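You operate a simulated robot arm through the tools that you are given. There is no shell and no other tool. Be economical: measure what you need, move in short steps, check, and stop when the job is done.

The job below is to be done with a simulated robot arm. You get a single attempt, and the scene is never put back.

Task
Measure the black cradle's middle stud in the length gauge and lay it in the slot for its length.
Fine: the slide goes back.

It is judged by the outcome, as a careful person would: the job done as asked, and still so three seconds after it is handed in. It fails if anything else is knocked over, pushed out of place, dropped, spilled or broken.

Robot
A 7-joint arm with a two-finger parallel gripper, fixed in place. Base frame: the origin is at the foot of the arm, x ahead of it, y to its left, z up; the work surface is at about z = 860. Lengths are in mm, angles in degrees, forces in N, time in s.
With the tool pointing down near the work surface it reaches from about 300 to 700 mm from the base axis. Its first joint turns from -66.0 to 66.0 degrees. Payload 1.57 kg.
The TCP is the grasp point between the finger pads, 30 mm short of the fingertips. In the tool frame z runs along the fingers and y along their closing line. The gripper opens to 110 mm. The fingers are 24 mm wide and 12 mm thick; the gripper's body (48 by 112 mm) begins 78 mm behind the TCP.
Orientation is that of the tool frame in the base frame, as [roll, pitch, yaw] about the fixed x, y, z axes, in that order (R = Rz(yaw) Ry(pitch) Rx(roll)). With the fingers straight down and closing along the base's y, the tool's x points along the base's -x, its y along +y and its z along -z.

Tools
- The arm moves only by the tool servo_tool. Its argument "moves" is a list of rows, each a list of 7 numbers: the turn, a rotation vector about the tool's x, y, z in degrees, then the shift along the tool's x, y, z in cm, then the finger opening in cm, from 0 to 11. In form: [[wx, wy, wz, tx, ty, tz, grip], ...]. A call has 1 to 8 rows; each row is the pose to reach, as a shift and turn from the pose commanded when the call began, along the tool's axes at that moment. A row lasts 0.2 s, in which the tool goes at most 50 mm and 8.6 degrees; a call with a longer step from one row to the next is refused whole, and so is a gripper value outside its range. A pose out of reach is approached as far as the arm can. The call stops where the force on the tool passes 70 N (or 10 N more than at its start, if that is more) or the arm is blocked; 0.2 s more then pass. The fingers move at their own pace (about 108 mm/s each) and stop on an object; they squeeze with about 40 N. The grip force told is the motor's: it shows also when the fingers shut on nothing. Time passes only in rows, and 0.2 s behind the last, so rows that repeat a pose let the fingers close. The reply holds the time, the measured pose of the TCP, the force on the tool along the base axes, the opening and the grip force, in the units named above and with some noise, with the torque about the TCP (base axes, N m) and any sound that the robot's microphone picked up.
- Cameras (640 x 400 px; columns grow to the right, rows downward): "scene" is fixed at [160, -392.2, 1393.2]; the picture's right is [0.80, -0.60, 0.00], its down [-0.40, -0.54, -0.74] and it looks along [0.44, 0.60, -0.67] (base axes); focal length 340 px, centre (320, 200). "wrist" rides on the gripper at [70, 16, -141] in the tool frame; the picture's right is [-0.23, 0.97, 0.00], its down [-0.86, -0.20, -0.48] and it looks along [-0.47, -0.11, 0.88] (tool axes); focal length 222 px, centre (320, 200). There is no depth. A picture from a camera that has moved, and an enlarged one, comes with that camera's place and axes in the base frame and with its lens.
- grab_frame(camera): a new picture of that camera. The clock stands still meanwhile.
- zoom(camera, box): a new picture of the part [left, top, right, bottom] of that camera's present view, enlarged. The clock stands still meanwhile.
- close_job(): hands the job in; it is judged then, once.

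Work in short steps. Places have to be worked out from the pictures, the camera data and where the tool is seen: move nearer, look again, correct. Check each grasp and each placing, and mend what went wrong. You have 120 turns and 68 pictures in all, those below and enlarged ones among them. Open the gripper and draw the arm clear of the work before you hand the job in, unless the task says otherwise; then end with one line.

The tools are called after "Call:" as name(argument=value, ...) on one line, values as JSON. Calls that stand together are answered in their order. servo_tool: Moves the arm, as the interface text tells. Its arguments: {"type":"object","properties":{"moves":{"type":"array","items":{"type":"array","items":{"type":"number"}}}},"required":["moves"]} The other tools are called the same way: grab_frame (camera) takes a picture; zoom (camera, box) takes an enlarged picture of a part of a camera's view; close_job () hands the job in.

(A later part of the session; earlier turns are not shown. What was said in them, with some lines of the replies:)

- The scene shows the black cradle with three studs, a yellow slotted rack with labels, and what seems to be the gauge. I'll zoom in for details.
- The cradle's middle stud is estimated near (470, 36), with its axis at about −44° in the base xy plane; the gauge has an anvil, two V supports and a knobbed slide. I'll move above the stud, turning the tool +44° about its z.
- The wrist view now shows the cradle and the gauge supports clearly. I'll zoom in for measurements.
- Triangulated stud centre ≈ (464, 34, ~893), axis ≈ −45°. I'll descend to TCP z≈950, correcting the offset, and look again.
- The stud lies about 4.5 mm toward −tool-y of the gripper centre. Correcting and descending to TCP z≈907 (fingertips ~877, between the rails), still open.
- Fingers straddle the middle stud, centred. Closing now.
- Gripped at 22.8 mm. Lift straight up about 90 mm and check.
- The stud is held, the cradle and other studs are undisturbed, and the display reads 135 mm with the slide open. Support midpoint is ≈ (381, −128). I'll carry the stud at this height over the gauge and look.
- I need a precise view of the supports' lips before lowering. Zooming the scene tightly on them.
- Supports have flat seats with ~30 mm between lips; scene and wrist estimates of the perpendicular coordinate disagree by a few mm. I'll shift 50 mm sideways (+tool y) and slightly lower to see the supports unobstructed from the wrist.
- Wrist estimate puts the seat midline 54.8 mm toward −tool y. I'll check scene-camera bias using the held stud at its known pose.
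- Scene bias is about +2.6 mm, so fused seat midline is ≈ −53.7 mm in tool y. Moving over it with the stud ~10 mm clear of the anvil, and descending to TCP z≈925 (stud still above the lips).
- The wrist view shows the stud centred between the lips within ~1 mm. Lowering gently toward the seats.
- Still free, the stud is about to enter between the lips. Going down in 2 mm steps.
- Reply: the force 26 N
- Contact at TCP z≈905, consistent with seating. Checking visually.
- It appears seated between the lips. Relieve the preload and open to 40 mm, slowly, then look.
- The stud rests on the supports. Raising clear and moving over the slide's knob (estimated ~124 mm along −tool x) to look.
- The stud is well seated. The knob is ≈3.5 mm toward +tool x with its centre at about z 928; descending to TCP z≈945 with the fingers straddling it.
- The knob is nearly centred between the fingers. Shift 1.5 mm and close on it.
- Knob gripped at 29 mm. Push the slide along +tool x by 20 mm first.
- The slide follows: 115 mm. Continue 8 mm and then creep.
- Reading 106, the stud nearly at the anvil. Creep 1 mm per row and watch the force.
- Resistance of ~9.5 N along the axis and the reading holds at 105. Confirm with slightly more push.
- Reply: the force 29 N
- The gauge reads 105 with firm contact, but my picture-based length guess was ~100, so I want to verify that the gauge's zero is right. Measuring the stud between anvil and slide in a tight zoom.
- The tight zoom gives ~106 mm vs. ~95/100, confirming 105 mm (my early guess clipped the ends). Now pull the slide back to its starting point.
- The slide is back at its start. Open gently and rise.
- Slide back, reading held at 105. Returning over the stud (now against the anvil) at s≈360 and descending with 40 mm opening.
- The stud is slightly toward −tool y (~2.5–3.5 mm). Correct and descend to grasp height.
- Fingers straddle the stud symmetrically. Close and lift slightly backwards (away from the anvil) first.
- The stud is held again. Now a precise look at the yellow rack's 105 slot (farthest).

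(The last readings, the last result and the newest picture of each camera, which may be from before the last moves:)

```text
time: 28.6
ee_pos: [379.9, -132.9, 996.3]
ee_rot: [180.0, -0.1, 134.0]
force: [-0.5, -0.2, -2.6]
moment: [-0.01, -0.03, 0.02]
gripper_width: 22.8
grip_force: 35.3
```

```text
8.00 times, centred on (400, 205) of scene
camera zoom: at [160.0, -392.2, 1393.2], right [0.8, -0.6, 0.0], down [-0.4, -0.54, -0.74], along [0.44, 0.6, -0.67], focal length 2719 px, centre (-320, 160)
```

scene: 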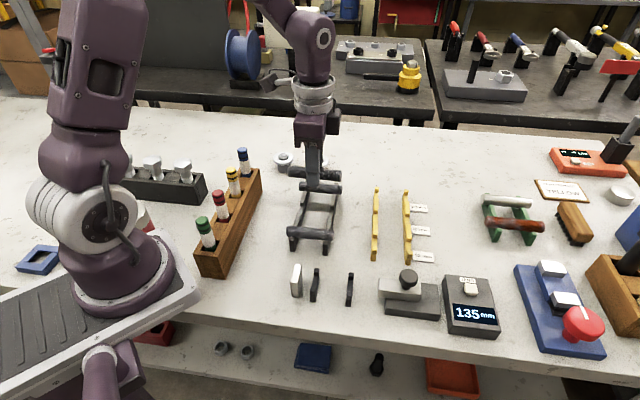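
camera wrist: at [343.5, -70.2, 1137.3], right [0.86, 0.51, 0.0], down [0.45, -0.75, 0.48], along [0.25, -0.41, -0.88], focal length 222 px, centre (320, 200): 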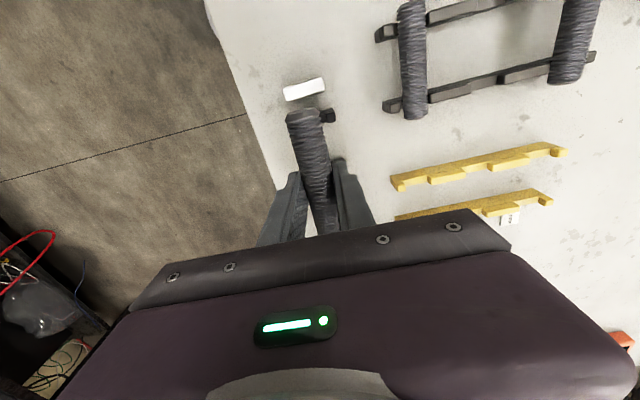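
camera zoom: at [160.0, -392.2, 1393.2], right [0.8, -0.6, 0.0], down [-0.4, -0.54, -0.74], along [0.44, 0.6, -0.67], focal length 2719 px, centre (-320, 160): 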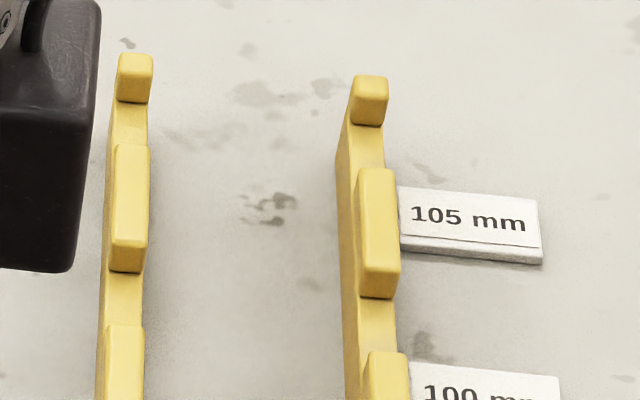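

Rack slot 105 is estimated at s≈469, p≈425–432 (base ≈ (634, −29)). I'll approach offset by −50 mm in tool y so the wrist camera sees the rail clearly on its right.

Call:
servo_tool(moves=[[0, 0, 0, -1.7, 3.4, 0, 1], [0, 0, 0, -3.4, 6.7, 0, 1], [0, 0, 0, -5.1, 10.1, 0, 1], [0, 0, 0, -6.9, 13.5, 0, 1], [0, 0, 0, -8.6, 16.8, 0, 1], [0, 0, 0, -10.3, 20.2, 1.5, 1], [0, 0, 0, -10.3, 20.2, 3.6, 1], [0, 0, 0, -10.3, 20.2, 3.6, 1]])

Call:
grab_frame(camera="wrist")

Call:
zoom(camera="wrist", box=[280, 80, 460, 240])

```text
time: 30.4
ee_pos: [596.8, -66.8, 959.4]
ee_rot: [180.0, 0.0, 133.9]
force: [-0.1, 0.4, -4.1]
moment: [0.0, 0.01, -0.01]
gripper_width: 22.9
grip_force: 35.1
```

```text
24 pictures are left
camera wrist: at [560.4, -4.5, 1101.0], right [0.86, 0.51, 0.0], down [0.45, -0.75, 0.48], along [0.25, -0.41, -0.88], focal length 222 px, centre (320, 200)
```

wrist: 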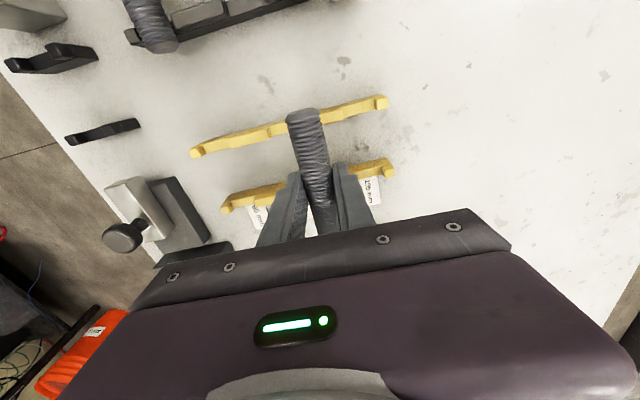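

```text
2.50 times, centred on (370, 160) of wrist
camera zoom: at [560.4, -4.5, 1101.0], right [0.86, 0.51, 0.0], down [0.45, -0.75, 0.48], along [0.25, -0.41, -0.88], focal length 555 px, centre (195, 300)
```

zoom: 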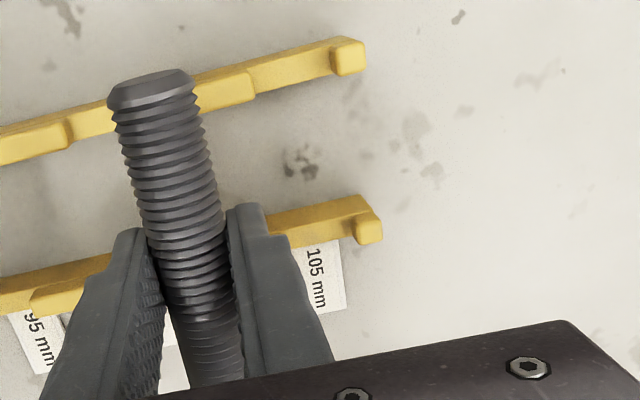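

From the wrist view: slot-105 centre ≈ (+5, +45.5) mm in tool x/y, rails about 1° off. Moving over it and descending to TCP z≈927 (stud still above lips).

Call:
servo_tool(moves=[[0, 0, -0.8, 0.2, 2, 0, 1], [0, 0, -0.8, 0.5, 4, 0, 1], [0, 0, -0.8, 0.5, 4.57, 0, 1], [0, 0, -0.8, 0.5, 4.57, 1.5, 1], [0, 0, -0.8, 0.5, 4.57, 3.2, 1], [0, 0, -0.8, 0.5, 4.57, 3.2, 1]])

Call:
zoom(camera="wrist", box=[220, 70, 400, 250])

Call:
zoom(camera="scene", box=[350, 160, 450, 270])

```text
time: 31.8
ee_pos: [627.1, -31.2, 928.3]
ee_rot: [-180.0, 0.0, 134.7]
force: [-1.1, 0.1, -3.0]
moment: [-0.01, -0.03, -0.01]
gripper_width: 22.8
grip_force: 35.2
```

```text
2.22 times, centred on (310, 160) of wrist
camera zoom: at [588.8, 30.3, 1069.6], right [0.85, 0.53, 0.0], down [0.46, -0.75, 0.48], along [0.25, -0.41, -0.88], focal length 494 px, centre (342, 289)
```

zoom: 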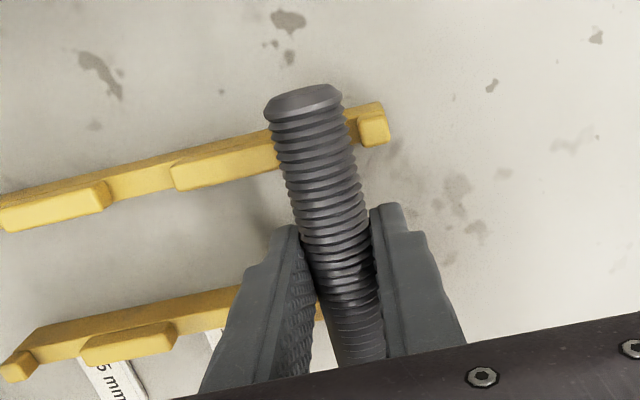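

```text
3.64 times, centred on (400, 215) of scene
camera zoom: at [160.0, -392.2, 1393.1], right [0.8, -0.6, 0.0], down [-0.4, -0.54, -0.74], along [0.44, 0.6, -0.67], focal length 1236 px, centre (29, 146)
```

zoom: 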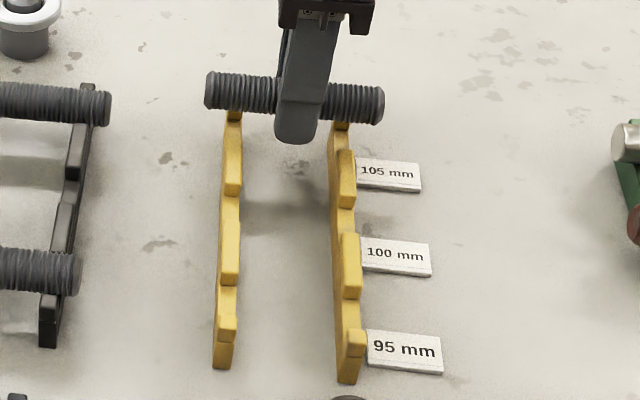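

Lip edge sits ~14 mm from the stud's centreline, matching the half-gap of ~14.8 mm, so it is centred. Lowering into the slot.

Call:
servo_tool(moves=[[0, 0, 0, 0, 0, 0.8, 1], [0, 0, 0, 0, 0, 1.5, 1], [0, 0, 0, 0, 0, 1.8, 1], [0, 0, 0, 0, 0, 1.8, 1]])

Call:
zoom(camera="scene", box=[365, 165, 435, 225])

```text
time: 32.8
ee_pos: [625.0, -32.6, 910.7]
ee_rot: [-180.0, 0.0, 134.7]
force: [0.5, -0.6, -3.5]
moment: [0.02, -0.04, 0.03]
gripper_width: 23.0
grip_force: 35.9
```

```text
6.67 times, centred on (400, 195) of scene
camera zoom: at [160.0, -392.2, 1393.1], right [0.8, -0.6, 0.0], down [-0.4, -0.54, -0.74], along [0.44, 0.6, -0.67], focal length 2266 px, centre (-213, 233)
```

zoom: 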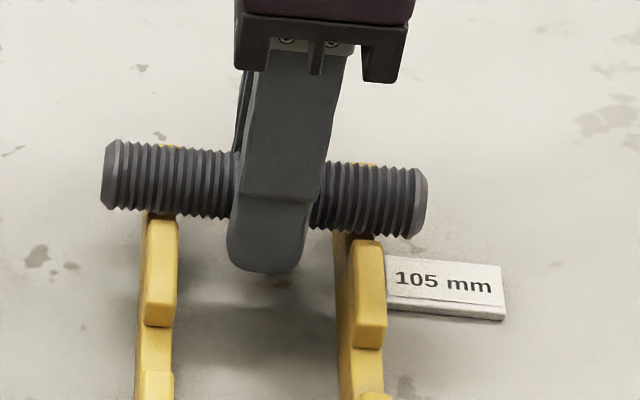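

Lips visible on both sides of the stud; still free. Lower in 2 mm steps to contact.

Call:
servo_tool(moves=[[0, 0, 0, 0, 0, 0.2, 1], [0, 0, 0, 0, 0, 0.4, 1], [0, 0, 0, 0, 0, 0.55, 1]])

Call:
zoom(camera="scene", box=[365, 165, 435, 225])

```text
time: 33.6
ee_pos: [625.7, -32.3, 905.2]
ee_rot: [180.0, 0.0, 134.8]
force: [-6.2, -0.5, 13.8]
moment: [0.22, 0.36, 0.01]
gripper_width: 22.7
grip_force: 35.6
```

```text
6.67 times, centred on (400, 195) of scene
camera zoom: at [159.6, -392.2, 1393.2], right [0.8, -0.6, 0.0], down [-0.4, -0.54, -0.74], along [0.44, 0.6, -0.67], focal length 2266 px, centre (-213, 233)
```

zoom: 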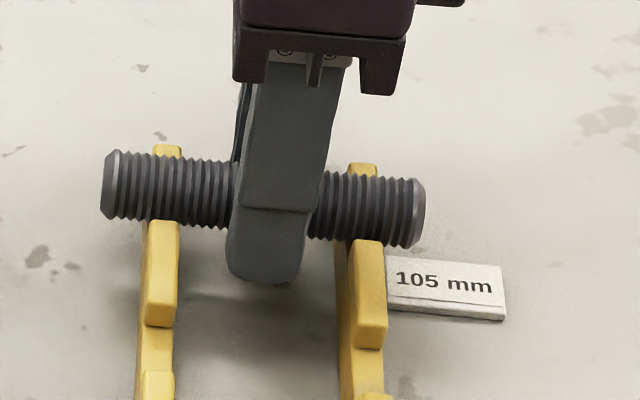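

Contact at the same height as on the gauge seats — seated. Relieve slightly and release.

Call:
servo_tool(moves=[[0, 0, 0, 0, 0, -0.1, 1], [0, 0, 0, 0, 0, -0.1, 2.5], [0, 0, 0, 0, 0, -0.1, 3.2], [0, 0, 0, 0, 0, -0.1, 4], [0, 0, 0, 0, 0, -0.1, 4]])

Call:
zoom(camera="scene", box=[365, 165, 435, 225])

```text
time: 34.8
ee_pos: [626.4, -32.4, 905.3]
ee_rot: [179.9, 0.0, 134.8]
force: [0.0, -0.6, -0.2]
moment: [0.0, -0.01, -0.01]
gripper_width: 40.0
grip_force: 0.1
```

```text
6.67 times, centred on (400, 195) of scene
camera zoom: at [160.0, -392.2, 1393.2], right [0.8, -0.6, 0.0], down [-0.4, -0.54, -0.74], along [0.44, 0.6, -0.67], focal length 2266 px, centre (-213, 233)
```

zoom: 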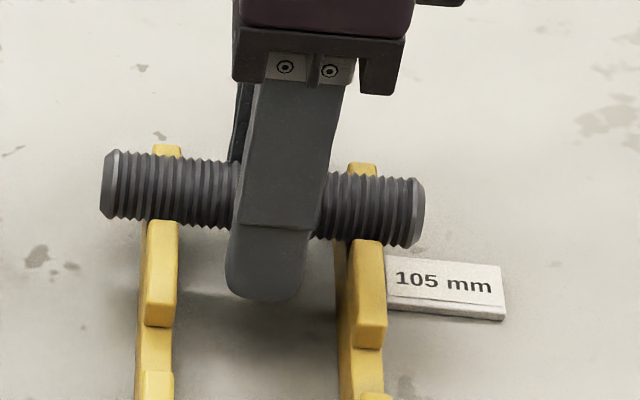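

The stud stays put. Draw the arm up and away, then check everything.

Call:
servo_tool(moves=[[0, 0, 0, 0, 0, -1.5, 4], [0, 0, 0, 0, 0, -5, 4], [0, 0, 0, 0, 0, -9, 4], [0, 0, 0, 0, 0, -13, 5], [0, 0, 0, 3, 0, -16, 6], [0, 0, 0, 7, 0, -18, 6], [0, 0, 0, 11, 0, -18, 6], [0, 0, 0, 15, 0, -18, 6]])

Call:
grab_frame(camera="scene")

Call:
zoom(camera="scene", box=[280, 165, 520, 345])

Call:
zoom(camera="wrist", box=[150, 50, 470, 250])

```text
time: 36.6
ee_pos: [520.1, 74.2, 1086.0]
ee_rot: [-179.9, 0.1, 134.8]
force: [0.2, 1.0, 0.0]
moment: [0.0, 0.0, -0.02]
gripper_width: 59.9
grip_force: 0.0
```

```text
17 pictures are left
```

scene: 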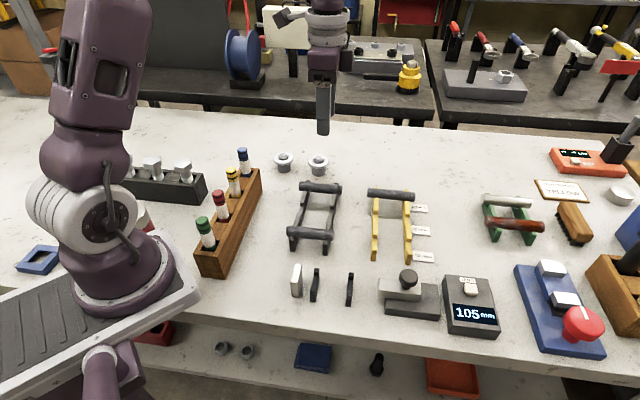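

```text
2.22 times, centred on (400, 255) of scene
camera zoom: at [159.9, -392.2, 1393.2], right [0.8, -0.6, 0.0], down [-0.4, -0.54, -0.74], along [0.44, 0.6, -0.67], focal length 755 px, centre (142, 78)
```

zoom: 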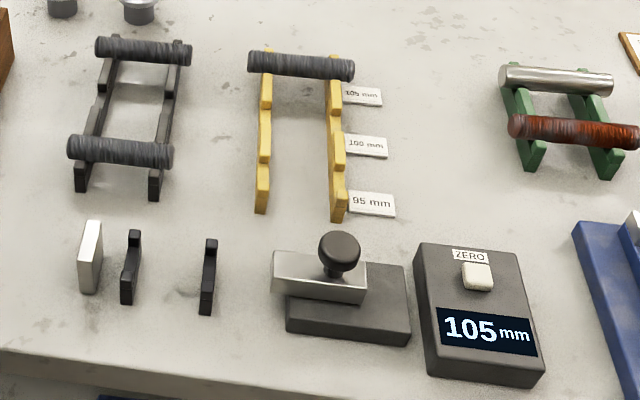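

```text
2.00 times, centred on (310, 150) of wrist
camera zoom: at [482.2, 136.4, 1226.6], right [0.85, 0.52, 0.0], down [0.46, -0.75, 0.48], along [0.25, -0.41, -0.88], focal length 444 px, centre (340, 300)
```

zoom: 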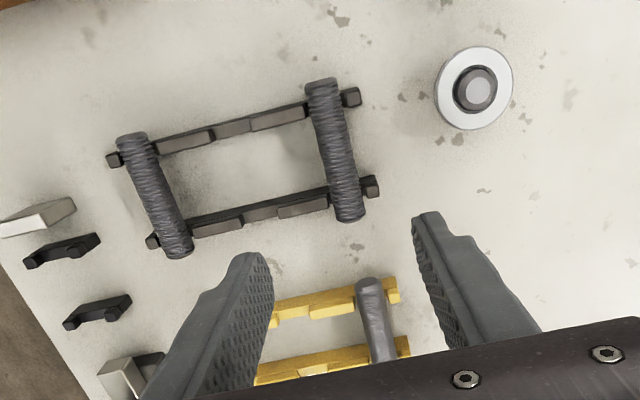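

The stud lies in the 105 mm slot, the slide is back at its starting place, and everything else is undisturbed. The gripper is open and the arm is clear, so I'm handing in.

Call:
close_job()

```text
The job is handed in.
```

The black cradle's middle stud measured 105 mm in the length gauge and now lies in the 105 mm slot; the slide is back at its starting position.
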